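You operate a simulated robot arm through the tools that you are given. There is no shell and no other tool. Be economical: measure what you need, move in short steps, check, and stop when the job is done.

Carry out the task below with a simulated robot arm. There is one attempt and no reset: what you move stays moved.

## Task
Put things in order on the white table. At the end: the brown shine bottle is on the blue swab box; the green block sponge from the white table stands where the purple sachet stood; the pink candle stands where the green block sponge stood; the purple sachet is on the silver tin; whatever was shut is shut again. Leave all else as you found it, and nothing knocked over.

The check looks at the end state, three seconds after you hand in, the way a careful person would. Anything else that was tipped, shoved, dropped, spilled or broken makes it a failure.

## Robot
A 6-joint arm with a two-finger parallel gripper, fixed in place. Base frame: the origin is at the foot of the arm, x ahead of it, y to its left, z up. Units: mm, rad, N and s.
With the tool pointing down near the work surface it reaches from about 260 to 740 mm from the base axis. Its first joint turns from -1.152 to 1.152 rad. Payload 2.45 kg.
Tool frame: the origin (TCP) lies between the finger pads and is the grasp point; the fingertips stand 24 mm ahead of it; z points along the fingers, y is the line along which they close. The gripper opens to 68 mm. The fingers are 17 mm wide and 10 mm thick; the gripper's body (40 by 70 mm) begins 41 mm behind the TCP.
Orientation is that of the tool frame in the base frame, as a unit quaternion [w, x, y, z]. With the fingers straight down and closing along the base's y, the tool's x points along the base's -x, its y along +y and its z along -z.

## Interface
- The arm moves only by the tool nudge_tool. Its argument "motion" is a list of rows, each a list of 7 numbers: the shift along the tool's x, y, z in mm, then the turn, a rotation vector about the tool's x, y, z in rad, then the finger opening in mm, from 0 to 68. In form: [[tx, ty, tz, ax, ay, az, claw], ...]. A call has 1 to 12 rows; each row is the pose to reach, as a shift and turn from the pose commanded when the call began, along the tool's axes at that moment. Each row takes 0.2 s and may step no farther than 50 mm and 0.15 rad from the row before; otherwise, or with a gripper value out of range, the whole call is refused. Where a pose cannot be reached the arm comes as near as it can. A force on the tool above 40 N (or 10 N above the force at the start of the call, whichever is more), or a blocked arm, ends the call early, and 0.2 s more pass. Each finger travels about 108 mm/s and halts on what it meets, pressing with about 28 N; the grip force reading is that of the motor and also rises with nothing between the fingers. The clock runs only during rows and for 0.2 s after the last one: add rows that repeat a pose to give the fingers time. The reply holds the time, the measured pose of the TCP, the force on the tool along the base axes, the opening and the grip force, in the units named above and with some noise.
- Cameras (640 x 400 px; columns grow to the right, rows downward): "scene" is fixed at [157.2, 423, 1440.5]; the picture's right is [-0.77, -0.64, 0.00], its down [-0.50, 0.60, -0.63] and it looks along [0.40, -0.48, -0.78] (base axes); focal length 364 px, centre (320, 200). "wrist" rides on the gripper at [84, 11, -75] in the tool frame; the picture's right is [-0.13, 0.99, 0.00], its down [-0.60, -0.08, -0.79] and it looks along [-0.79, -0.10, 0.61] (tool axes); focal length 251 px, centre (320, 200). There is no depth. A picture from a camera that has moved, and an enlarged one, comes with that camera's place and axes in the base frame and with its lens.
- snapshot(camera): a new picture of that camera. It takes no simulated time.
- enlarge(camera, box): a new picture of the part [left, top, right, bottom] of that camera's present view, enlarged. It takes no simulated time.
- close_job(): hands the job in; it is judged then, once.

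Work in short steps. Places have to be worked out from the pictures, the camera data and where the tool is seen: move nearer, look again, correct. Check each grasp and each placing, and mend what went wrong. You have 120 turns and 68 pictures in all, those below and enlarged ones among them. Open the gripper and draw the arm clear of the work before you hand the job in, unless the task says otherwise; then end with one line.

The tools are called by a JSON object that holds its "method" and its "body". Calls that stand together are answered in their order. nudge_tool: Moves the arm, as the interface text tells. Its arguments: {"type":"object","properties":{"motion":{"type":"array","items":{"type":"array","items":{"type":"number"}}}},"required":["motion"]} The other tools are called the same way: snapshot (camera) takes a picture; enlarge (camera, box) takes an enlarged picture of a part of a camera's view; close_job () hands the job in.

At the start:

```text
time: 0.0
position: [414.0, 134.9, 1088.8]
ee_rot: [0.0, 0.0, 1.0, 0.0]
contact_force: [0.1, 0.5, -0.3]
width: 68.2
gripper_force: 0.1
```

scene: 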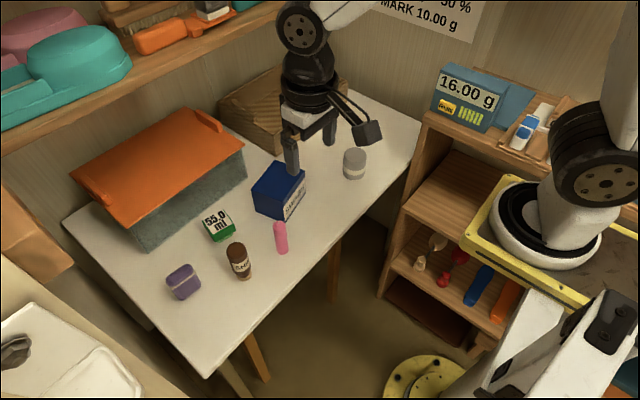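
wrist: 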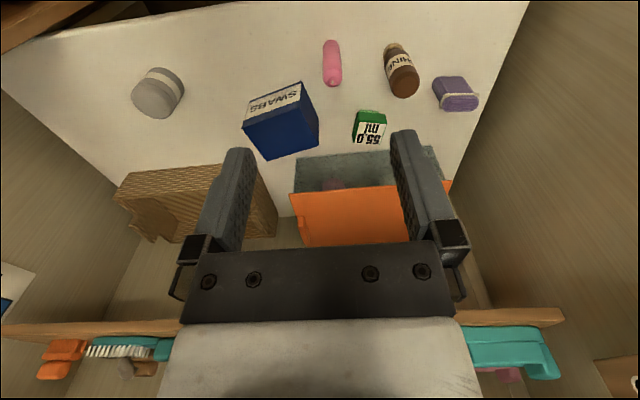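

I'll look at the objects enlarged first to identify them and fix their positions.

{"method": "enlarge", "body": {"camera": "scene", "box": [150, 200, 310, 300]}}

{"method": "enlarge", "body": {"camera": "scene", "box": [60, 80, 380, 280]}}

{"method": "enlarge", "body": {"camera": "wrist", "box": [220, 20, 500, 195]}}

```text
4.00 times, centred on (230, 250) of scene
camera zoom: at [157.2, 423.0, 1440.5], right [-0.77, -0.64, 0.0], down [-0.5, 0.6, -0.63], along [0.4, -0.48, -0.78], focal length 1456 px, centre (680, 0)
```

zoom: 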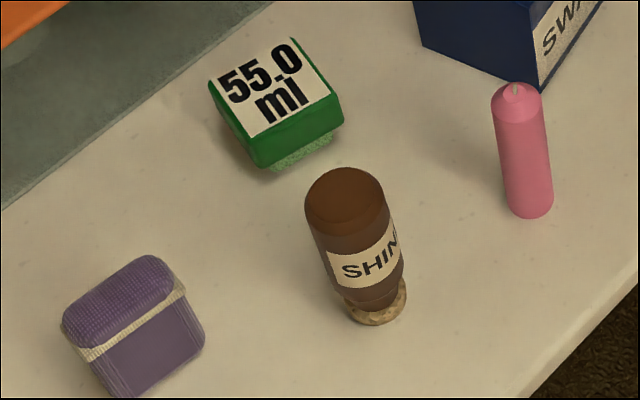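

```text
2.00 times, centred on (220, 180) of scene
camera zoom: at [157.2, 423.0, 1440.5], right [-0.77, -0.64, 0.0], down [-0.5, 0.6, -0.63], along [0.4, -0.48, -0.78], focal length 728 px, centre (520, 240)
```

zoom: 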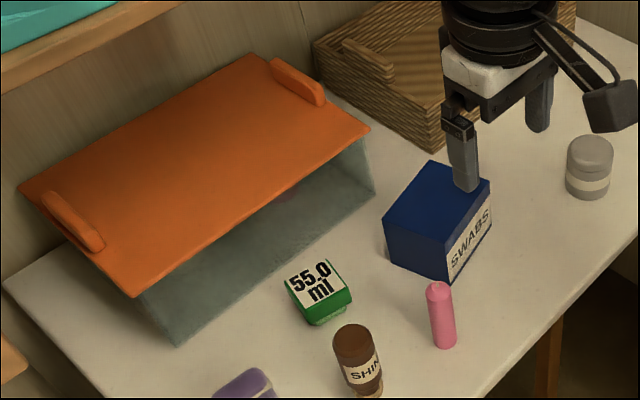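

```text
2.29 times, centred on (360, 108) of wrist
camera zoom: at [329.0, 145.5, 1164.9], right [0.13, 0.99, 0.0], down [0.6, -0.08, 0.79], along [0.79, -0.1, -0.61], focal length 575 px, centre (229, 411)
```

zoom: 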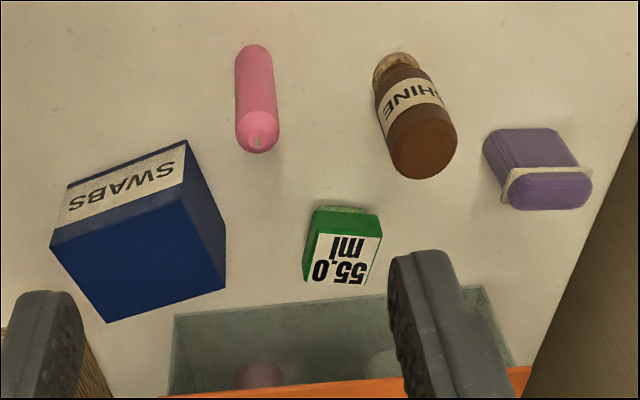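

Sachet is near (581,357), the sponge near (640,205), the candle (495,152), the bottle (518,251), the swab box (583,68) and the tin (513,-143). I move above the sachet for a closer view.

{"method": "nudge_tool", "body": {"motion": [[-22, 31, 27, 0, 0, 0, 68], [-44, 61, 54, 0, 0, 0, 68], [-67, 92, 81, 0, 0, 0, 68], [-89, 123, 108, 0, 0, 0, 68], [-111, 154, 135, 0, 0, 0, 68], [-134, 184, 162, 0, 0, 0, 68], [-156, 215, 189, 0, 0, 0, 68], [-156, 215, 189, 0, 0, 0, 68]]}}

{"method": "snapshot", "body": {"camera": "wrist"}}

```text
time: 1.8
position: [570.3, 348.4, 897.4]
ee_rot: [0.0, 0.0, 1.0, 0.0]
contact_force: [0.2, -0.1, 0.0]
width: 68.1
gripper_force: 0.1
```

```text
62 pictures are left
camera wrist: at [484.7, 360.6, 974.5], right [0.13, 0.99, 0.0], down [0.6, -0.08, 0.79], along [0.79, -0.1, -0.61], focal length 251 px, centre (320, 200)
```

wrist: 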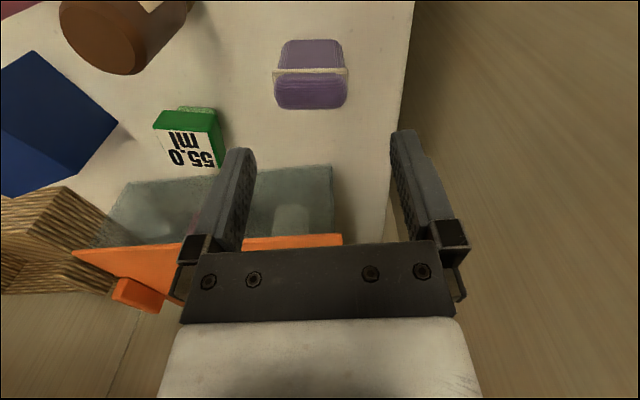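

The sachet is roughly 60 (along y) × 33 × 55 mm, centred near (593,339), with a yaw of about 0.13. I turn the tool ~1.70 rad so it closes across the thickness, and move above it.

{"method": "nudge_tool", "body": {"motion": [[-4, -2, 0, 0, 0, 0.142, 68], [-8, -4, 0, 0, 0, 0.284, 68], [-12, -6, 0, 0, 0, 0.425, 68], [-16, -8, 0, 0, 0, 0.567, 68], [-20, -10, 0, 0, 0, 0.709, 68], [-23.5, -10.5, 0, 0, 0, 0.85, 68], [-23.5, -10.5, 0, 0, 0, 0.992, 68], [-23.5, -10.5, 0, 0, 0, 1.134, 68], [-23.5, -10.5, 0, 0, 0, 1.276, 68], [-23.5, -10.5, 0, 0, 0, 1.417, 68], [-23.5, -10.5, 0, 0, 0, 1.559, 68], [-23.5, -10.5, 0, 0, 0, 1.7, 68]]}}

{"method": "snapshot", "body": {"camera": "wrist"}}

```text
time: 4.4
position: [593.7, 337.8, 899.7]
ee_rot: [0.0, 0.752, 0.659, 0.0]
contact_force: [0.4, 0.1, 0.3]
width: 68.0
gripper_force: 0.1
```

```text
61 pictures are left
camera wrist: at [613.9, 420.9, 975.5], right [0.97, -0.26, 0.0], down [-0.16, -0.59, 0.79], along [-0.2, -0.77, -0.61], focal length 251 px, centre (320, 200)
```

wrist: 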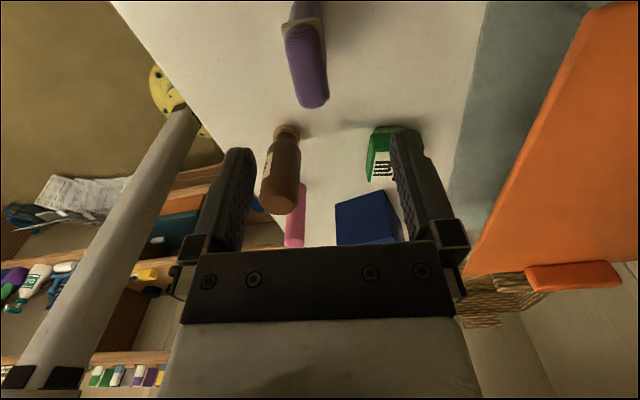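

The sachet looks slightly left of the finger centre; I zoom in to measure it.

{"method": "enlarge", "body": {"camera": "wrist", "box": [220, 0, 420, 125]}}

```text
3.20 times, centred on (320, 62) of wrist
camera zoom: at [613.9, 420.9, 975.5], right [0.97, -0.26, 0.0], down [-0.16, -0.59, 0.79], along [-0.2, -0.77, -0.61], focal length 805 px, centre (320, 640)
```

zoom: 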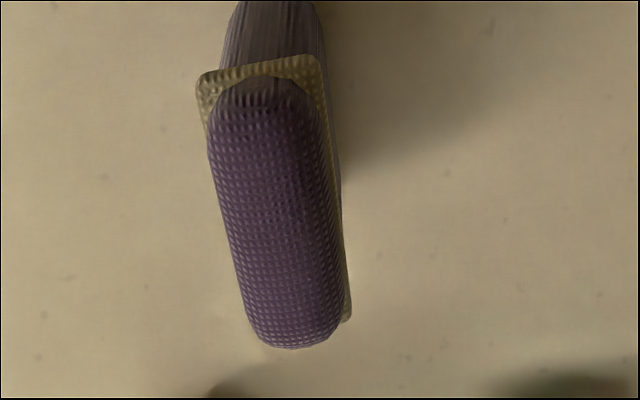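

The lid centre lies about 9–10 mm to the left of the finger axis. I shift −9 along tool y, go down 70 and look again.

{"method": "nudge_tool", "body": {"motion": [[0, -9, 35, 0, 0, 0, 68], [0, -9, 70, 0, 0, 0, 68], [0, -9, 70, 0, 0, 0, 68]]}}

{"method": "snapshot", "body": {"camera": "wrist"}}

```text
time: 5.2
position: [583.8, 338.9, 827.9]
ee_rot: [0.0, 0.751, 0.66, 0.0]
contact_force: [-0.2, 0.9, 0.5]
width: 68.1
gripper_force: 0.1
```

```text
59 pictures are left
camera wrist: at [604.6, 420.9, 905.2], right [0.97, -0.26, 0.0], down [-0.16, -0.59, 0.79], along [-0.2, -0.77, -0.61], focal length 251 px, centre (320, 200)
```

wrist: 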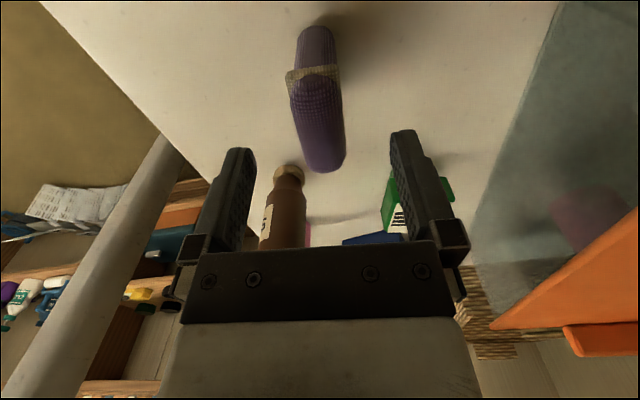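

The sachet is centred between the fingers; its rim is about z 782 and its top about 793. I descend to z≈773 and close.

{"method": "nudge_tool", "body": {"motion": [[0, -1, 20, 0, 0, 0, 68], [0, -1, 40, 0, 0, 0, 68], [0, -1, 57, 0, 0, 0, 68], [0, -1, 57, 0, 0, 0, 50], [0, -1, 57, 0, 0, 0, 35], [0, -1, 57, 0, 0, 0, 20], [0, -1, 57, 0, 0, 0, 15], [0, -1, 57, 0, 0, 0, 15]]}}

{"method": "snapshot", "body": {"camera": "wrist"}}

{"method": "snapshot", "body": {"camera": "scene"}}

```text
time: 7.0
position: [583.0, 340.4, 773.2]
ee_rot: [0.0, 0.751, 0.66, 0.0]
contact_force: [0.3, -0.1, 0.8]
width: 23.2
gripper_force: 28.2
```

```text
58 pictures are left
camera wrist: at [603.5, 422.4, 849.2], right [0.97, -0.26, 0.0], down [-0.16, -0.59, 0.79], along [-0.2, -0.77, -0.61], focal length 251 px, centre (320, 200)
```

wrist: 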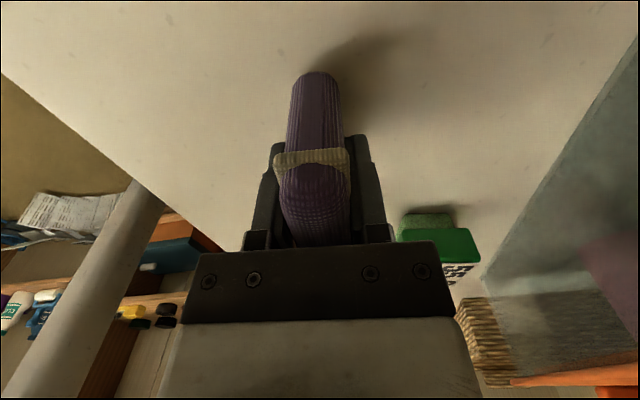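

```text
57 pictures are left
```

scene: 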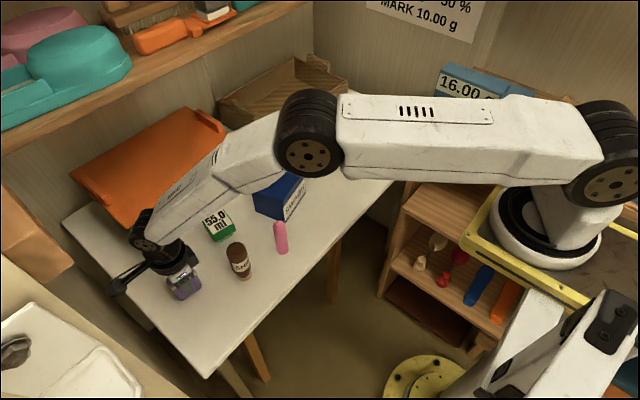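

Gripped with 23 mm opening. I lift straight up 150 mm.

{"method": "nudge_tool", "body": {"motion": [[0, 0, -10, 0, 0, 0, 15], [0, 0, -40, 0, 0, 0, 15], [0, 0, -80, 0, 0, 0, 15], [0, 0, -120, 0, 0, 0, 15], [0, 0, -150, 0, 0, 0, 15]]}}

{"method": "enlarge", "body": {"camera": "wrist", "box": [160, 0, 480, 200]}}

```text
time: 8.2
position: [581.1, 339.3, 921.8]
ee_rot: [0.0, 0.751, 0.66, 0.0]
contact_force: [-0.4, 0.0, 0.1]
width: 23.4
gripper_force: 27.9
```

```text
2.00 times, centred on (320, 100) of wrist
camera zoom: at [602.1, 421.4, 998.3], right [0.97, -0.26, 0.0], down [-0.16, -0.59, 0.79], along [-0.2, -0.77, -0.61], focal length 503 px, centre (320, 400)
```

zoom: 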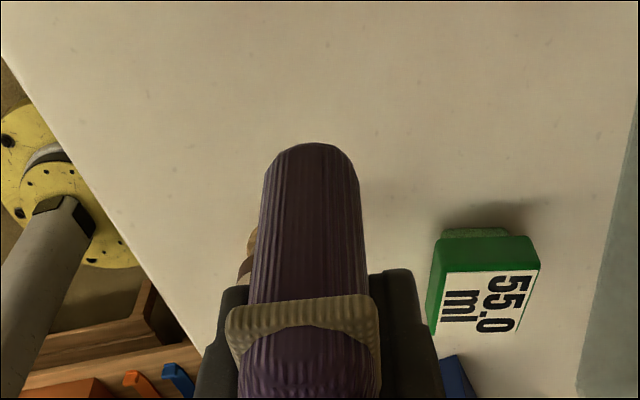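

Held well. I carry it at z≈950 toward the middle while turning back 0.85 rad, so the tin can be seen beside the sachet.

{"method": "nudge_tool", "body": {"motion": [[-23, 4.4, -2, 0, 0, -0.071, 15], [-46, 8.8, -4.5, 0, 0, -0.142, 15], [-69, 13.1, -7, 0, 0, -0.213, 15], [-92, 17.5, -9, 0, 0, -0.283, 15], [-115, 21.9, -11, 0, 0, -0.354, 15], [-138, 26.3, -13.5, 0, 0, -0.425, 15], [-161, 30.6, -16, 0, 0, -0.496, 15], [-184, 35, -18, 0, 0, -0.567, 15], [-207, 39.4, -20, 0, 0, -0.638, 15], [-230, 43.8, -22.5, 0, 0, -0.708, 15], [-253, 48.1, -25, 0, 0, -0.779, 15], [-276.5, 52.5, -27, 0, 0, -0.85, 15]]}}

{"method": "snapshot", "body": {"camera": "wrist"}}

{"method": "snapshot", "body": {"camera": "scene"}}

```text
time: 10.8
position: [601.9, 59.7, 949.2]
ee_rot: [0.0, 0.412, 0.911, 0.001]
contact_force: [-0.4, -0.1, -0.1]
width: 23.7
gripper_force: 28.3
```

```text
55 pictures are left
camera wrist: at [552.3, 129.9, 1026.0], right [0.83, 0.56, 0.0], down [0.34, -0.51, 0.79], along [0.44, -0.66, -0.61], focal length 251 px, centre (320, 200)
```

wrist: 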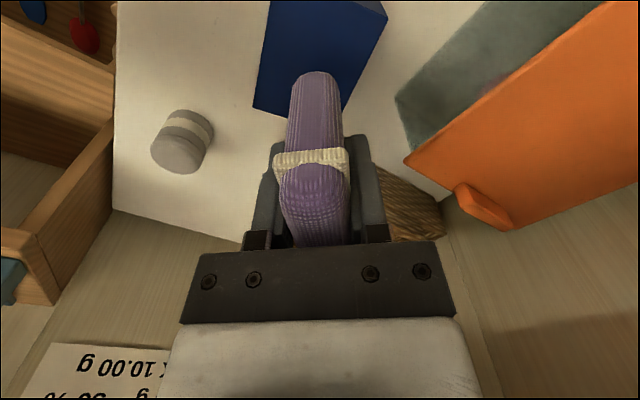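

```text
54 pictures are left
```

scene: 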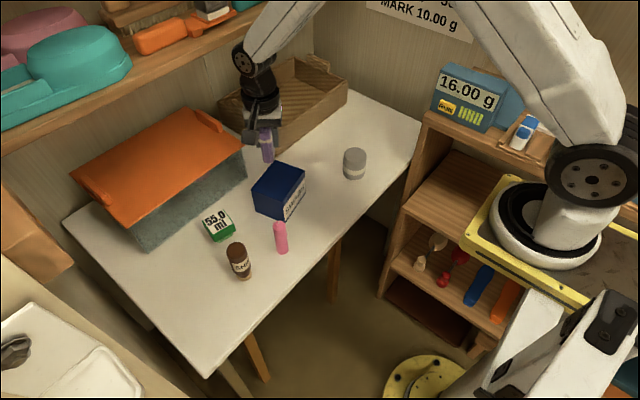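

Tin is clearly visible in both views; I enlarge it in both to triangulate.

{"method": "enlarge", "body": {"camera": "wrist", "box": [110, 80, 270, 180]}}

{"method": "enlarge", "body": {"camera": "scene", "box": [240, 130, 400, 230]}}

```text
4.00 times, centred on (190, 130) of wrist
camera zoom: at [552.3, 129.9, 1026.0], right [0.83, 0.56, 0.0], down [0.34, -0.51, 0.79], along [0.44, -0.66, -0.61], focal length 1006 px, centre (840, 480)
```

zoom: 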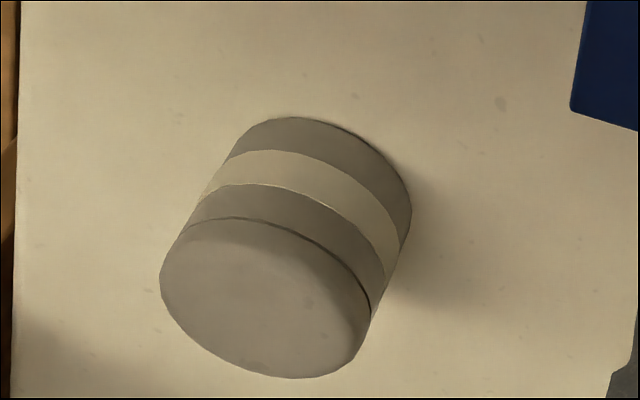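

```text
4.00 times, centred on (320, 180) of scene
camera zoom: at [157.2, 423.0, 1440.5], right [-0.77, -0.64, 0.0], down [-0.5, 0.6, -0.63], along [0.4, -0.48, -0.78], focal length 1456 px, centre (320, 280)
```

zoom: 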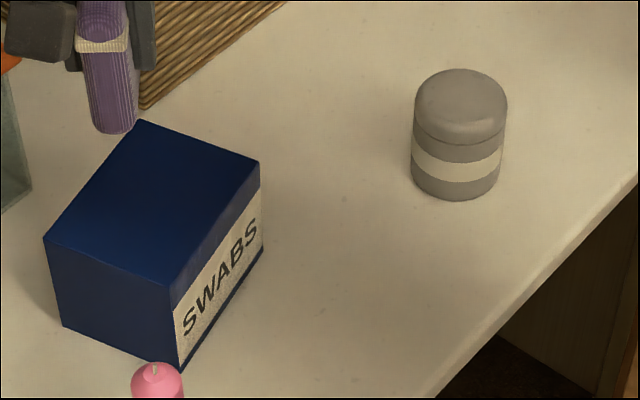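

Tin: top centre about (520,-159), height ~62 mm (top z≈782). I move above it at z=900 and check alignment.

{"method": "nudge_tool", "body": {"motion": [[-18, -34, 5, 0, 0, 0, 15], [-36.5, -68, 10, 0, 0, 0, 15], [-55, -102, 20, 0, 0, 0, 15], [-73, -136, 30, 0, 0, 0, 15], [-91, -170, 40, 0, 0, 0, 15], [-109.5, -204, 50, 0, 0, 0, 15], [-109.5, -204, 50, 0, 0, 0, 15]]}}

{"method": "snapshot", "body": {"camera": "wrist"}}

{"method": "enlarge", "body": {"camera": "scene", "box": [260, 80, 420, 180]}}

```text
time: 12.4
position: [518.4, -159.6, 898.1]
ee_rot: [0.0, 0.413, 0.911, 0.0]
contact_force: [-0.8, 0.8, 0.3]
width: 23.3
gripper_force: 27.3
```

```text
51 pictures are left
camera wrist: at [470.1, -88.4, 975.6], right [0.83, 0.56, 0.0], down [0.34, -0.51, 0.79], along [0.44, -0.66, -0.61], focal length 251 px, centre (320, 200)
```

wrist: 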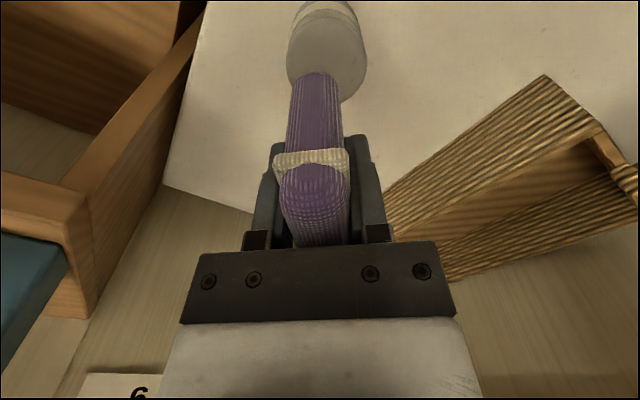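

```text
4.00 times, centred on (340, 130) of scene
camera zoom: at [157.2, 423.0, 1440.5], right [-0.77, -0.64, 0.0], down [-0.5, 0.6, -0.63], along [0.4, -0.48, -0.78], focal length 1456 px, centre (240, 480)
```

zoom: 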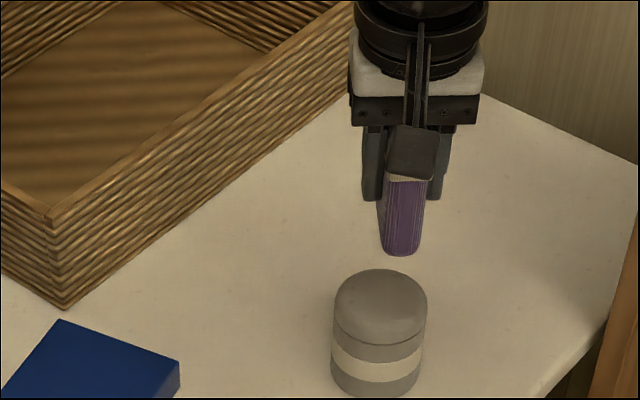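

Tin is about 5–6 mm off along tool +y; I shift that, a little along −x, and lower 30 mm to look closer.

{"method": "nudge_tool", "body": {"motion": [[-4, 6, 15, 0, 0, 0, 15], [-4, 6, 30, 0, 0, 0, 15], [-4, 6, 30, 0, 0, 0, 15]]}}

{"method": "enlarge", "body": {"camera": "wrist", "box": [240, 0, 400, 100]}}

{"method": "enlarge", "body": {"camera": "scene", "box": [300, 110, 420, 185]}}

```text
time: 13.2
position: [526.6, -157.5, 869.5]
ee_rot: [0.0, 0.412, 0.911, 0.0]
contact_force: [1.0, 0.2, -0.4]
width: 23.3
gripper_force: 28.0
```

```text
4.00 times, centred on (320, 50) of wrist
camera zoom: at [477.3, -86.5, 945.2], right [0.83, 0.56, 0.0], down [0.34, -0.51, 0.79], along [0.44, -0.66, -0.61], focal length 1006 px, centre (320, 800)
```

zoom: 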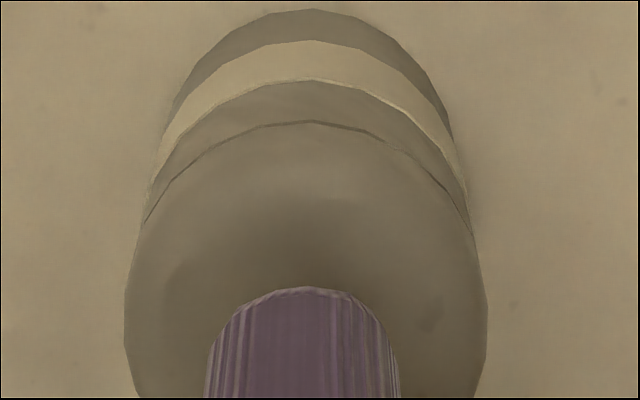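

```text
5.33 times, centred on (360, 148) of scene
camera zoom: at [157.2, 423.0, 1440.5], right [-0.77, -0.64, 0.0], down [-0.5, 0.6, -0.63], along [0.4, -0.48, -0.78], focal length 1941 px, centre (107, 480)
```

zoom: 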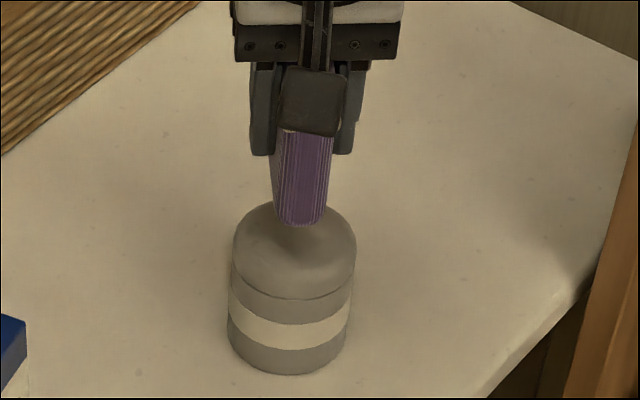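

Aligned to within 1–2 mm. I now lower slowly and watch the force.

{"method": "nudge_tool", "body": {"motion": [[-1, 1, 4, 0, 0, 0, 15], [-1, 1, 8, 0, 0, 0, 15], [-1, 1, 12, 0, 0, 0, 15], [-1, 1, 15, 0, 0, 0, 15], [-1, 1, 18, 0, 0, 0, 15]]}}

{"method": "enlarge", "body": {"camera": "scene", "box": [300, 110, 420, 185]}}

```text
time: 14.4
position: [527.3, -157.4, 850.4]
ee_rot: [0.001, 0.412, 0.911, -0.001]
contact_force: [-0.8, -0.3, -1.1]
width: 23.1
gripper_force: 27.8
```

```text
5.33 times, centred on (360, 148) of scene
camera zoom: at [157.2, 423.0, 1440.5], right [-0.77, -0.64, 0.0], down [-0.5, 0.6, -0.63], along [0.4, -0.48, -0.78], focal length 1941 px, centre (107, 480)
```

zoom: 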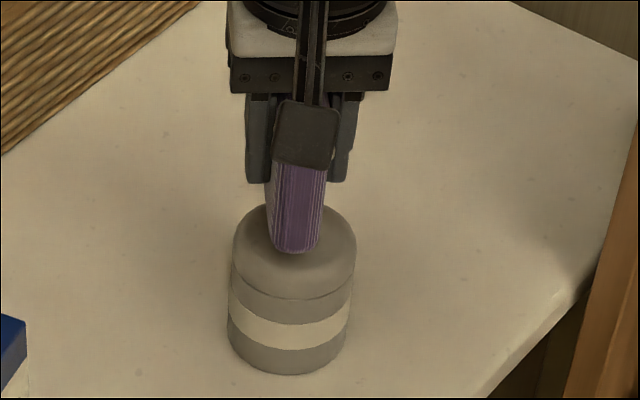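

Still no contact; I go on in finer steps.

{"method": "nudge_tool", "body": {"motion": [[0, 0, 1.5, 0, 0, 0, 15], [0, 0, 3, 0, 0, 0, 15], [0, 0, 4.5, 0, 0, 0, 15], [0, 0, 6, 0, 0, 0, 15]]}}

```text
time: 15.4
position: [528.9, -157.2, 843.8]
ee_rot: [-0.001, 0.413, 0.911, 0.0]
contact_force: [0.1, 0.0, -0.2]
width: 23.4
gripper_force: 28.2
```

{"method": "nudge_tool", "body": {"motion": [[0, 0, 1.5, 0, 0, 0, 15], [0, 0, 3, 0, 0, 0, 15], [0, 0, 4.5, 0, 0, 0, 15]]}}

{"method": "enlarge", "body": {"camera": "scene", "box": [300, 110, 420, 185]}}

```text
time: 16.2
position: [528.7, -157.4, 841.9]
ee_rot: [0.001, 0.413, 0.911, 0.0]
contact_force: [-4.6, 3.3, 25.6]
width: 23.4
gripper_force: 27.9
```

```text
5.33 times, centred on (360, 148) of scene
camera zoom: at [156.6, 423.2, 1440.5], right [-0.77, -0.64, 0.0], down [-0.5, 0.6, -0.63], along [0.4, -0.48, -0.78], focal length 1941 px, centre (107, 480)
```

zoom: 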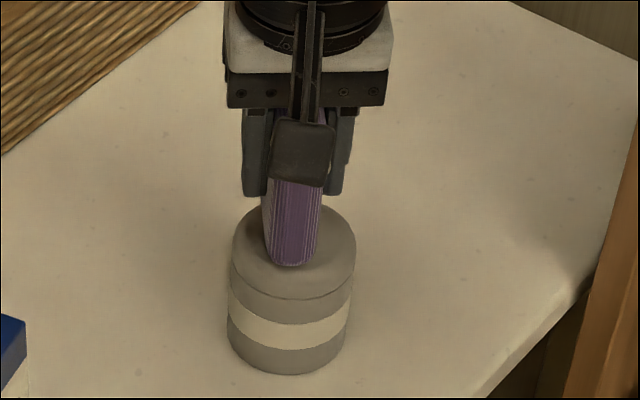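

Contact at z≈842 (25 N). Relative to the tin's axis the sachet is within ~5 mm of centre. I take the pressure off and open slowly.

{"method": "nudge_tool", "body": {"motion": [[0, 0, -2, 0, 0, 0, 15], [0, 0, -2, 0, 0, 0, 26], [0, 0, -2, 0, 0, 0, 34], [0, 0, -2, 0, 0, 0, 44], [0, 0, -2, 0, 0, 0, 56], [0, 0, -2, 0, 0, 0, 60]]}}

{"method": "enlarge", "body": {"camera": "scene", "box": [300, 110, 420, 185]}}

{"method": "snapshot", "body": {"camera": "wrist"}}

```text
time: 17.6
position: [527.9, -157.1, 843.2]
ee_rot: [0.0, 0.412, 0.911, 0.0]
contact_force: [-0.2, -0.4, 0.2]
width: 60.0
gripper_force: 0.0
```

```text
5.33 times, centred on (360, 148) of scene
camera zoom: at [157.2, 423.0, 1440.5], right [-0.77, -0.64, 0.0], down [-0.5, 0.6, -0.63], along [0.4, -0.48, -0.78], focal length 1941 px, centre (107, 480)
```

zoom: 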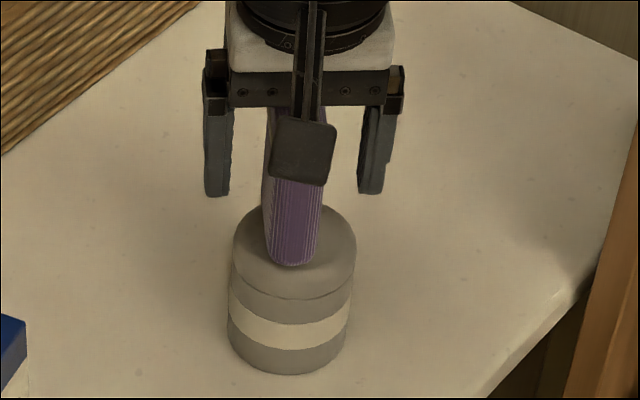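

```text
44 pictures are left
camera wrist: at [479.0, -86.1, 919.6], right [0.83, 0.56, 0.0], down [0.34, -0.51, 0.79], along [0.44, -0.66, -0.61], focal length 251 px, centre (320, 200)
```

wrist: 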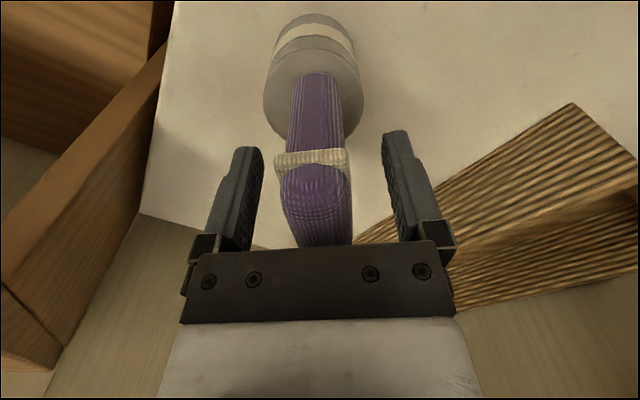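

Sachet stands on the tin. I retreat straight up.

{"method": "nudge_tool", "body": {"motion": [[0, 0, -15, 0, 0, 0, 64], [0, 0, -40, 0, 0, 0, 68], [0, 0, -80, 0, 0, 0, 68], [0, 0, -110, 0, 0, 0, 68]]}}

{"method": "nudge_tool", "body": {"motion": [[18, 29, 0, 0, 0, 0.082, 68], [36, 58, 0, 0, 0, 0.164, 68], [55, 87, 0, 0, 0, 0.245, 68], [73, 116, 0, 0, 0, 0.327, 68], [91, 145, 0, 0, 0, 0.409, 68], [109, 174, 0, 0, 0, 0.491, 68], [127, 203, 0, 0, 0, 0.573, 68], [145, 232, 5, 0, 0, 0.655, 68], [164, 261, 10, 0, 0, 0.736, 68], [182, 290, 20, 0, 0, 0.818, 68], [200, 319, 30, 0, 0, 0.9, 68], [200, 319, 50, 0, 0, 0.9, 68]]}}

{"method": "snapshot", "body": {"camera": "wrist"}}

{"method": "snapshot", "body": {"camera": "scene"}}

```text
time: 18.6
position: [528.9, -158.8, 953.6]
ee_rot: [0.0, 0.413, 0.911, -0.001]
contact_force: [0.3, 0.6, 0.2]
width: 68.0
gripper_force: 0.0
```

```text
time: 21.2
position: [635.8, 201.7, 904.6]
ee_rot: [0.0, 0.768, 0.641, 0.001]
contact_force: [-0.6, 0.6, 0.8]
width: 68.0
gripper_force: 0.1
```

```text
43 pictures are left
camera wrist: at [659.4, 283.6, 980.9], right [0.95, -0.31, 0.0], down [-0.19, -0.58, 0.79], along [-0.24, -0.76, -0.61], focal length 251 px, centre (320, 200)
```

wrist: 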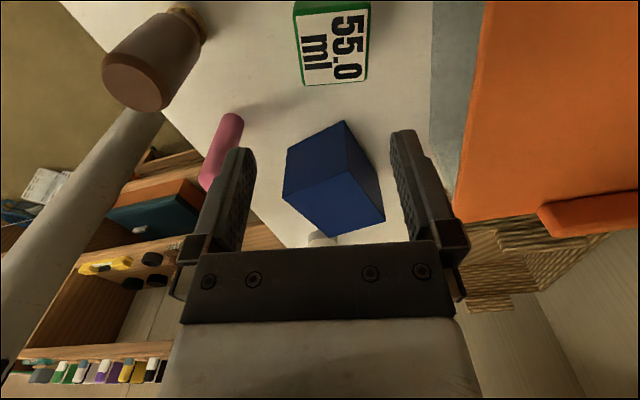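

```text
42 pictures are left
```

scene: 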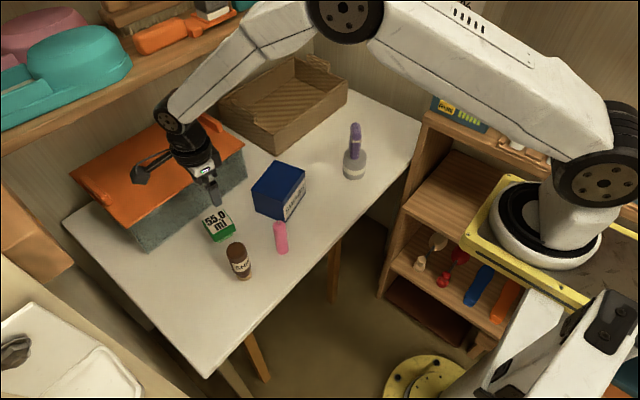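

The sponge is ~53 mm across and lies ~12 mm to the tool's +y; yaw matches. I shift and back off 25 mm along tool x to see all of it.

{"method": "nudge_tool", "body": {"motion": [[25, 12, 0, 0, 0, 0, 68], [25, 12, 20, 0, 0, 0, 68], [25, 12, 20, 0, 0, 0, 68]]}}

{"method": "enlarge", "body": {"camera": "wrist", "box": [200, 0, 440, 150]}}

```text
time: 22.0
position: [652.4, 226.0, 884.1]
ee_rot: [0.001, 0.767, 0.641, 0.0]
contact_force: [0.3, 0.2, 0.1]
width: 68.2
gripper_force: 0.2
```

```text
2.67 times, centred on (320, 75) of wrist
camera zoom: at [675.9, 307.6, 959.7], right [0.95, -0.3, 0.0], down [-0.19, -0.58, 0.79], along [-0.24, -0.76, -0.61], focal length 670 px, centre (320, 533)
```

zoom: 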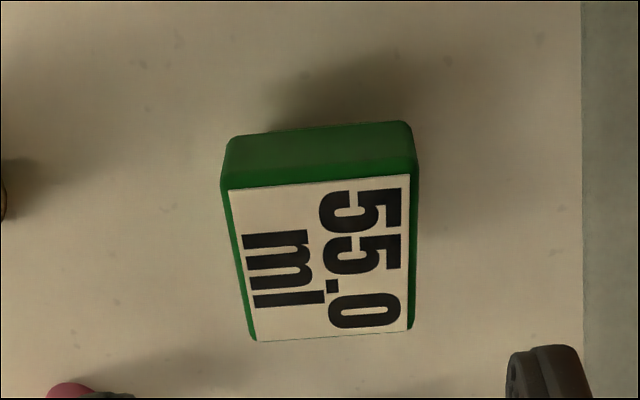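

Sponge top at z≈764, ~56×50 mm, yaw 0.06 more. I move over its centre and descend to z≈812 for a check.

{"method": "nudge_tool", "body": {"motion": [[-16, -1, 20, 0, 0, 0.03, 68], [-32, -2, 40, 0, 0, 0.06, 68], [-32, -2, 71, 0, 0, 0.06, 68], [-32, -2, 71, 0, 0, 0.06, 68]]}}

{"method": "snapshot", "body": {"camera": "wrist"}}

```text
time: 23.0
position: [645.1, 193.7, 813.4]
ee_rot: [0.001, 0.786, 0.618, -0.001]
contact_force: [0.3, 0.5, -0.1]
width: 68.0
gripper_force: 0.0
```

```text
40 pictures are left
camera wrist: at [674.4, 272.9, 888.9], right [0.93, -0.36, 0.0], down [-0.22, -0.57, 0.79], along [-0.29, -0.74, -0.61], focal length 251 px, centre (320, 200)
```

wrist: 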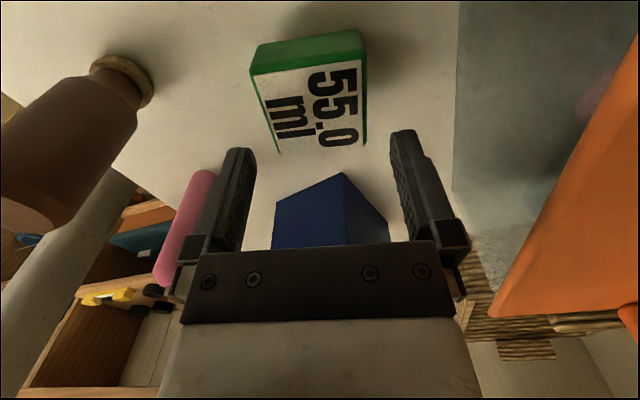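

Centred within ~2 mm; I correct, descend to z≈750 and close.

{"method": "nudge_tool", "body": {"motion": [[2, -2.3, 20, 0, 0, 0, 68], [2, -2.3, 40, 0, 0, 0, 68], [2, -2.3, 62, 0, 0, 0, 68], [2, -2.3, 62, 0, 0, 0, 68], [2, -2.3, 62, 0, 0, 0, 58], [2, -2.3, 62, 0, 0, 0, 48], [2, -2.3, 62, 0, 0, 0, 46], [2, -2.3, 62, 0, 0, 0, 46]]}}

{"method": "snapshot", "body": {"camera": "wrist"}}

```text
time: 24.8
position: [643.9, 197.3, 751.9]
ee_rot: [0.001, 0.786, 0.618, 0.001]
contact_force: [0.8, 0.9, 0.2]
width: 55.4
gripper_force: 28.1
```

```text
39 pictures are left
camera wrist: at [671.9, 276.5, 827.8], right [0.93, -0.36, 0.0], down [-0.22, -0.57, 0.79], along [-0.29, -0.74, -0.61], focal length 251 px, centre (320, 200)
```

wrist: 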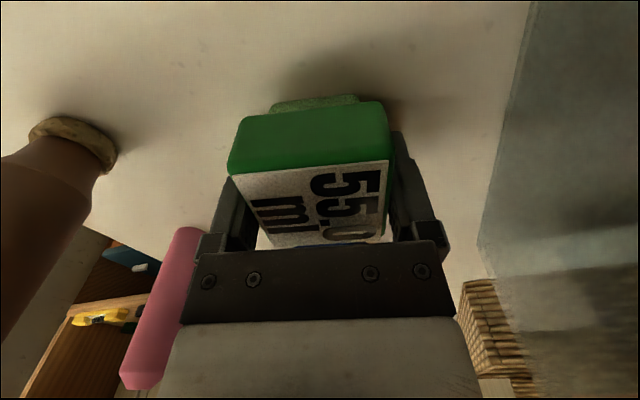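

Gripped (55.4 mm). I lift 70, carry to the sachet's old spot (583,339), and stop a little above to check.

{"method": "nudge_tool", "body": {"motion": [[0, 0, -10, 0, 0, 0, 46], [0, 0, -40, 0, 0, 0, 46], [0, 0, -70, 0, 0, 0, 46], [31, -22.7, -70, 0, 0, 0, 46], [62, -45.4, -70, 0, 0, 0, 46], [93, -68, -70, 0, 0, 0, 46], [124, -91, -70, 0, 0, 0, 46], [124, -91, -50, 0, 0, 0, 46], [124, -91, -30, 0, 0, 0, 46], [124, -91, -15, 0, 0, 0, 46], [124, -91, -15, 0, 0, 0, 46]]}}

{"method": "snapshot", "body": {"camera": "scene"}}

{"method": "snapshot", "body": {"camera": "wrist"}}

```text
time: 27.2
position: [583.7, 339.5, 764.6]
ee_rot: [0.0, 0.786, 0.618, 0.0]
contact_force: [-0.4, 0.2, -0.9]
width: 55.6
gripper_force: 28.0
```

```text
38 pictures are left
```

scene: 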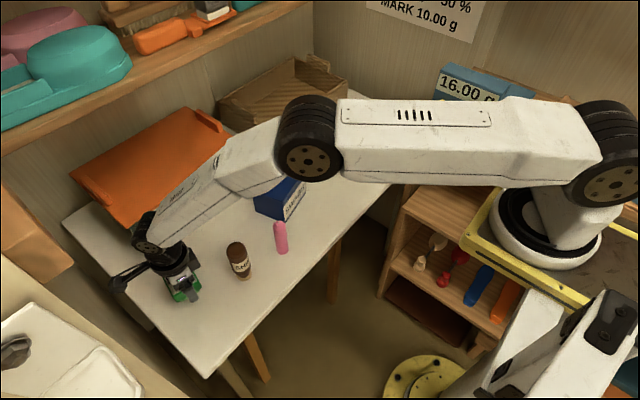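

```text
37 pictures are left
camera wrist: at [612.9, 418.8, 840.9], right [0.93, -0.36, 0.0], down [-0.22, -0.57, 0.79], along [-0.29, -0.74, -0.61], focal length 251 px, centre (320, 200)
```

wrist: 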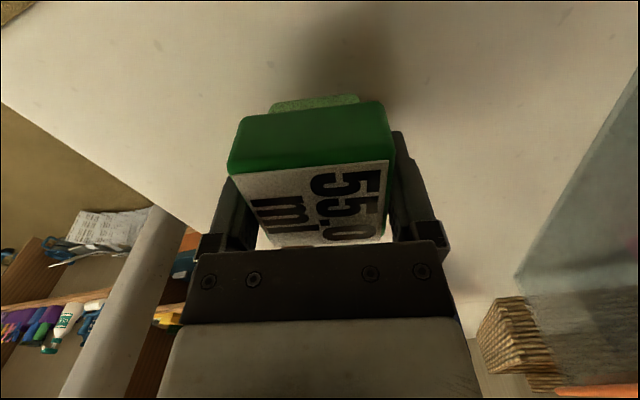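

Position reads (583.7,339.5). I lower the last ~15 mm slowly.

{"method": "nudge_tool", "body": {"motion": [[0, 0, 5, 0, 0, 0, 46], [0, 0, 10, 0, 0, 0, 46], [0, 0, 13, 0, 0, 0, 46], [0, 0, 15, 0, 0, 0, 46]]}}

```text
time: 28.2
position: [582.7, 339.6, 750.8]
ee_rot: [0.0, 0.786, 0.618, 0.0]
contact_force: [-10.7, -6.0, 17.5]
width: 55.6
gripper_force: 27.9
```

Contact made (17 N). I ease off 0.5 mm, open, and rise.

{"method": "nudge_tool", "body": {"motion": [[0, 0, -0.7, 0, 0, 0, 50], [0, 0, -0.7, 0, 0, 0, 60], [0, 0, -0.7, 0, 0, 0, 68], [0, 0, -0.7, 0, 0, 0, 68], [0, 0, -20, 0, 0, 0, 68], [0, 0, -50, 0, 0, 0, 68], [0, 0, -90, 0, 0, 0, 68], [0, 0, -130, 0, 0, 0, 68]]}}

{"method": "snapshot", "body": {"camera": "wrist"}}

{"method": "enlarge", "body": {"camera": "scene", "box": [100, 200, 324, 340]}}

```text
time: 30.0
position: [584.7, 339.6, 880.0]
ee_rot: [0.0, 0.787, 0.617, 0.0]
contact_force: [0.1, 0.0, -0.2]
width: 68.0
gripper_force: 0.0
```

```text
36 pictures are left
camera wrist: at [613.2, 418.9, 955.7], right [0.93, -0.36, 0.0], down [-0.22, -0.57, 0.79], along [-0.29, -0.74, -0.61], focal length 251 px, centre (320, 200)
```

wrist: 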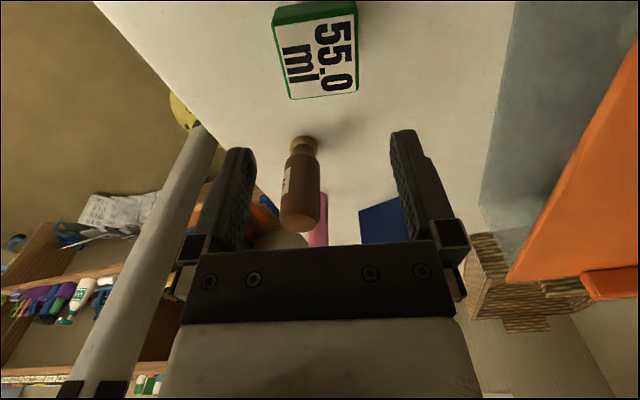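

```text
2.86 times, centred on (212, 270) of scene
camera zoom: at [157.2, 423.0, 1440.5], right [-0.77, -0.64, 0.0], down [-0.5, 0.6, -0.63], along [0.4, -0.48, -0.78], focal length 1040 px, centre (629, 0)
```

zoom: 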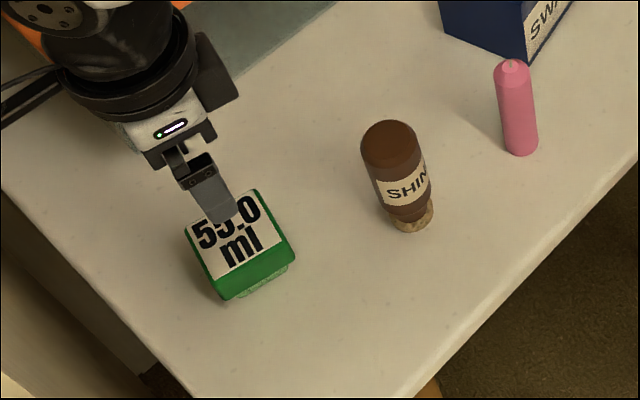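

Sponge stands in place. Next the candle near (500,148): I move there at z=900 while turning back to θ≈0.

{"method": "nudge_tool", "body": {"motion": [[-17, -3.4, -20, 0, 0, -0.148, 68], [-34, -6.8, -30, 0, 0, -0.296, 68], [-51, -10.1, -40, 0, 0, -0.445, 68], [-68.5, -13.5, -40, 0, 0, -0.593, 68], [-85.6, -16.9, -40, 0, 0, -0.741, 68], [-102.8, -20.3, -40, 0, 0, -0.89, 68], [-120, -23.6, -40, 0, 0, -1.038, 68], [-137, -27, -40, 0, 0, -1.186, 68], [-154, -30.4, -40, 0, 0, -1.335, 68], [-171, -33.8, -30, 0, 0, -1.483, 68], [-188, -37.1, -20, 0, 0, -1.631, 68], [-205.5, -40.5, -20, 0, 0, -1.78, 68]]}}

{"method": "snapshot", "body": {"camera": "wrist"}}

```text
time: 32.6
position: [496.0, 149.5, 900.3]
ee_rot: [0.001, 0.013, 1.0, 0.0]
contact_force: [0.7, -0.6, 0.5]
width: 68.1
gripper_force: 0.0
```

```text
34 pictures are left
camera wrist: at [410.0, 163.6, 976.7], right [0.16, 0.99, 0.0], down [0.6, -0.1, 0.79], along [0.78, -0.12, -0.61], focal length 251 px, centre (320, 200)
```

wrist: 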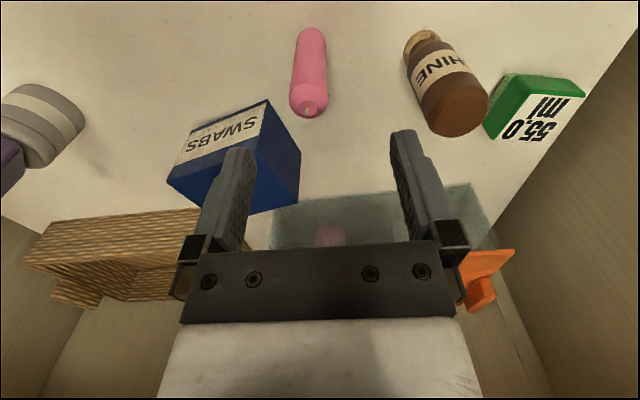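

Candle: centre ≈ (500,141.5), ~26 mm diameter, top z≈823. I move over it and descend to z=792.

{"method": "nudge_tool", "body": {"motion": [[-5.5, -9, 0, 0, 0, 0, 68], [-5.5, -9, 40, 0, 0, 0, 68], [-5.5, -9, 80, 0, 0, 0, 68], [-5.5, -9, 106, 0, 0, 0, 68], [-5.5, -9, 106, 0, 0, 0, 68]]}}

{"method": "snapshot", "body": {"camera": "wrist"}}

```text
time: 33.8
position: [501.1, 138.8, 792.9]
ee_rot: [0.0, 0.015, 1.0, 0.0]
contact_force: [0.5, -0.7, 0.6]
width: 68.0
gripper_force: 0.0
```

```text
33 pictures are left
camera wrist: at [415.4, 152.6, 869.3], right [0.16, 0.99, 0.0], down [0.6, -0.1, 0.79], along [0.78, -0.13, -0.61], focal length 251 px, centre (320, 200)
```

wrist: 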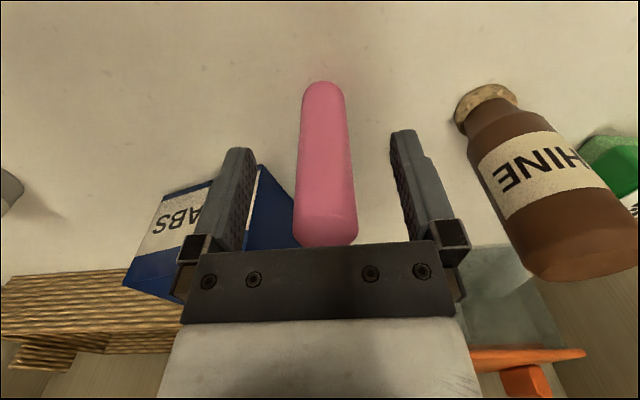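

Centred within 2 mm. I correct and close gently on the candle.

{"method": "nudge_tool", "body": {"motion": [[0, 2, 0, 0, 0, 0, 60], [0, 2, 0, 0, 0, 0, 45], [0, 2, 0, 0, 0, 0, 34], [0, 2, 0, 0, 0, 0, 28], [0, 2, 0, 0, 0, 0, 22], [0, 2, 0, 0, 0, 0, 18], [0, 2, 0, 0, 0, 0, 18]]}}

{"method": "snapshot", "body": {"camera": "wrist"}}

```text
time: 35.4
position: [499.6, 141.2, 793.0]
ee_rot: [0.001, 0.015, 1.0, 0.001]
contact_force: [0.0, 0.4, 0.4]
width: 25.9
gripper_force: 27.7
```

```text
32 pictures are left
camera wrist: at [415.3, 155.1, 869.7], right [0.16, 0.99, 0.0], down [0.6, -0.1, 0.79], along [0.78, -0.13, -0.61], focal length 251 px, centre (320, 200)
```

wrist: 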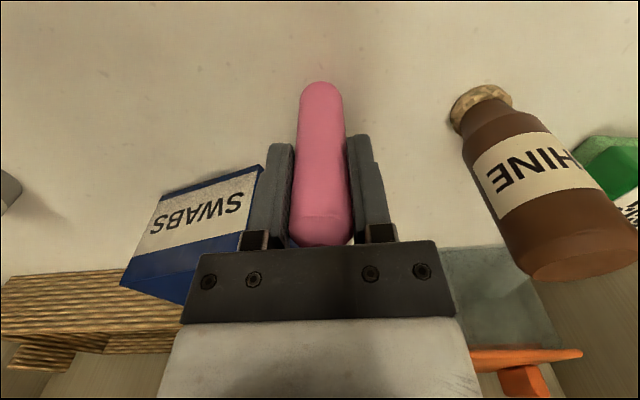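

Candle held (25.9 mm). I lift 60, carry it to the sponge's old spot (642.5,196), and stop 12 mm above.

{"method": "nudge_tool", "body": {"motion": [[0, 0, -10, 0, 0, 0, 18], [0, 0, -35, 0, 0, 0, 18], [0, 0, -60, 0, 0, 0, 18], [-35, 14, -60, 0, 0, 0, 18], [-70, 28.5, -60, 0, 0, 0, 18], [-105, 43, -60, 0, 0, 0, 18], [-140.6, 57, -60, 0, 0, 0, 18], [-140.6, 57, -40, 0, 0, 0, 18], [-140.6, 57, -20, 0, 0, 0, 18], [-140.6, 57, -12, 0, 0, 0, 18], [-140.6, 57, -12, 0, 0, 0, 18]]}}

{"method": "snapshot", "body": {"camera": "wrist"}}

{"method": "enlarge", "body": {"camera": "scene", "box": [100, 150, 340, 300]}}

```text
time: 37.8
position: [642.0, 195.4, 805.9]
ee_rot: [0.0, 0.015, 1.0, 0.0]
contact_force: [0.3, 0.0, 0.3]
width: 25.8
gripper_force: 27.8
```

```text
31 pictures are left
camera wrist: at [557.0, 209.7, 881.7], right [0.16, 0.99, 0.0], down [0.6, -0.1, 0.79], along [0.78, -0.13, -0.61], focal length 251 px, centre (320, 200)
```

wrist: 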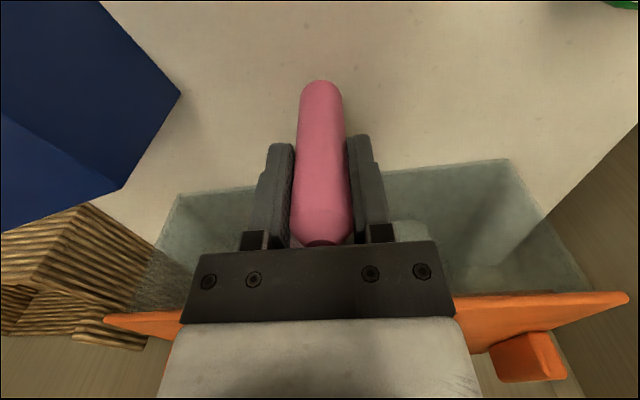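

```text
2.67 times, centred on (220, 225) of scene
camera zoom: at [157.2, 423.0, 1440.5], right [-0.77, -0.64, 0.0], down [-0.5, 0.6, -0.63], along [0.4, -0.48, -0.78], focal length 971 px, centre (587, 133)
```

zoom: 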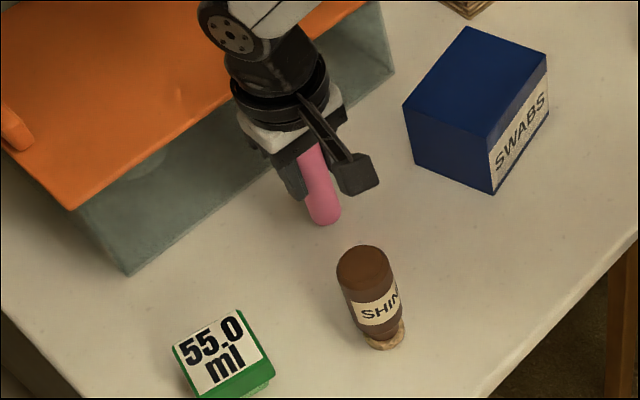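

Position good (642,195). I lower to the table slowly.

{"method": "nudge_tool", "body": {"motion": [[0, 0, 5, 0, 0, 0, 18], [0, 0, 9, 0, 0, 0, 18], [0, 0, 11, 0, 0, 0, 18], [0, 0, 12, 0, 0, 0, 18]]}}

```text
time: 38.8
position: [643.5, 194.6, 795.1]
ee_rot: [0.002, 0.015, 1.0, 0.001]
contact_force: [-3.0, -4.2, 15.4]
width: 26.1
gripper_force: 28.0
```

Contact (15 N). I ease off 0.5 mm, open, and look before rising.

{"method": "nudge_tool", "body": {"motion": [[0, 0, -0.6, 0, 0, 0, 22], [0, 0, -0.6, 0, 0, 0, 28], [0, 0, -0.6, 0, 0, 0, 36], [0, 0, -0.6, 0, 0, 0, 50], [0, 0, -0.6, 0, 0, 0, 60], [0, 0, -0.6, 0, 0, 0, 60]]}}

{"method": "snapshot", "body": {"camera": "wrist"}}

```text
time: 40.2
position: [642.5, 195.5, 793.7]
ee_rot: [0.0, 0.015, 1.0, 0.0]
contact_force: [-0.7, 0.0, -0.1]
width: 60.2
gripper_force: 0.1
```

```text
29 pictures are left
camera wrist: at [557.8, 209.3, 870.7], right [0.16, 0.99, 0.0], down [0.6, -0.1, 0.79], along [0.78, -0.13, -0.61], focal length 251 px, centre (320, 200)
```

wrist: 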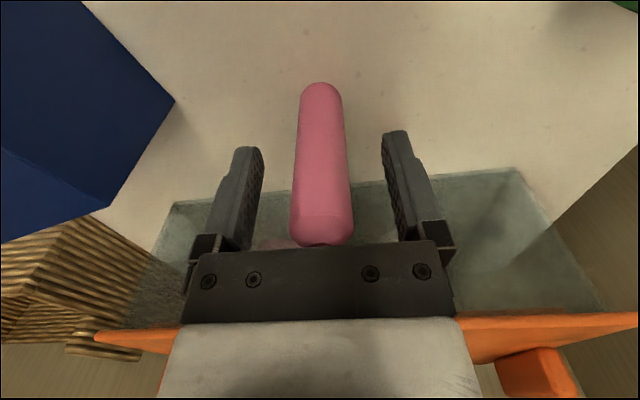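

Candle stands. I rise, then go above the bottle for a look.

{"method": "nudge_tool", "body": {"motion": [[0, 0, -15, 0, 0, 0, 66], [0, 0, -50, 0, 0, 0, 68], [0, 0, -90, 0, 0, 0, 68], [0, 0, -130, 0, 0, 0, 68], [35, 11, -135, 0, 0, 0, 68], [70, 22, -135, 0, 0, 0, 68], [105, 33, -135, 0, 0, 0, 68], [143.5, 45, -135, 0, 0, 0, 68], [143.5, 45, -135, 0, 0, 0, 68]]}}

{"method": "snapshot", "body": {"camera": "wrist"}}

{"method": "enlarge", "body": {"camera": "scene", "box": [100, 130, 420, 330]}}

```text
time: 42.2
position: [500.2, 246.4, 933.1]
ee_rot: [0.0, 0.014, 1.0, 0.0]
contact_force: [-0.5, -0.1, -1.0]
width: 68.1
gripper_force: 0.1
```

```text
28 pictures are left
camera wrist: at [415.4, 260.2, 1009.1], right [0.16, 0.99, 0.0], down [0.6, -0.1, 0.79], along [0.78, -0.13, -0.61], focal length 251 px, centre (320, 200)
```

wrist: 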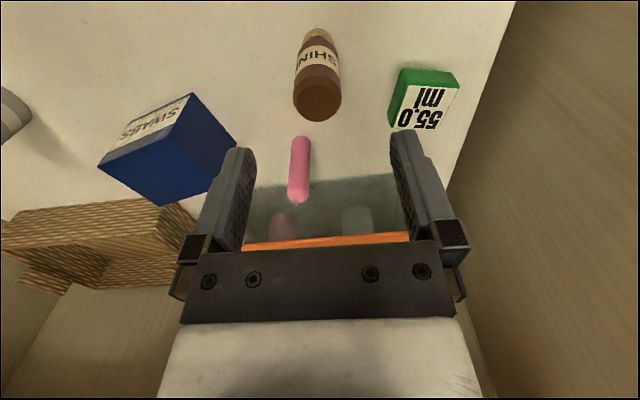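

```text
2.00 times, centred on (260, 230) of scene
camera zoom: at [157.1, 423.0, 1440.5], right [-0.77, -0.64, 0.0], down [-0.5, 0.6, -0.63], along [0.4, -0.48, -0.78], focal length 728 px, centre (440, 140)
```

zoom: 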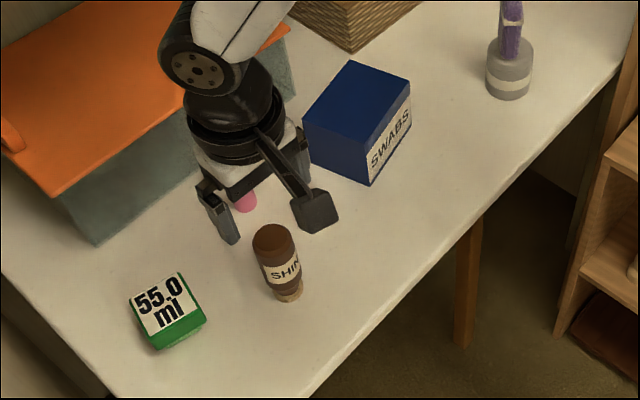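

Everything placed so far is standing. I enlarge the bottle and box in the wrist view.

{"method": "enlarge", "body": {"camera": "wrist", "box": [240, 10, 400, 135]}}

{"method": "enlarge", "body": {"camera": "wrist", "box": [80, 60, 280, 220]}}

```text
3.20 times, centred on (320, 72) of wrist
camera zoom: at [415.4, 260.2, 1009.1], right [0.16, 0.99, 0.0], down [0.6, -0.1, 0.79], along [0.78, -0.13, -0.61], focal length 805 px, centre (320, 608)
```

zoom: 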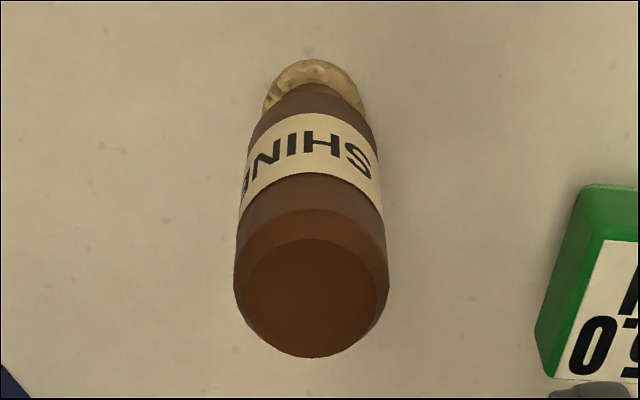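

```text
2.50 times, centred on (180, 140) of wrist
camera zoom: at [415.4, 260.2, 1009.1], right [0.16, 0.99, 0.0], down [0.6, -0.1, 0.79], along [0.78, -0.13, -0.61], focal length 629 px, centre (670, 350)
```

zoom: 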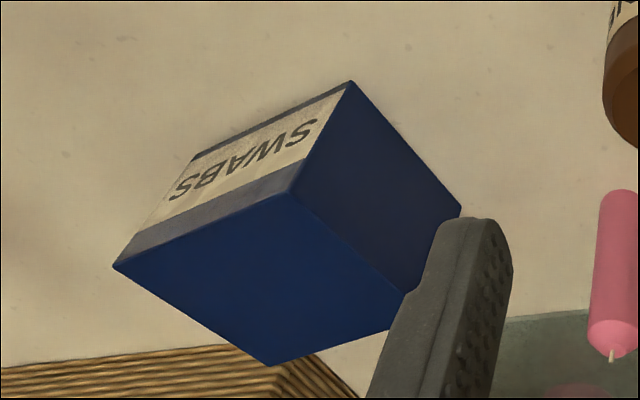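

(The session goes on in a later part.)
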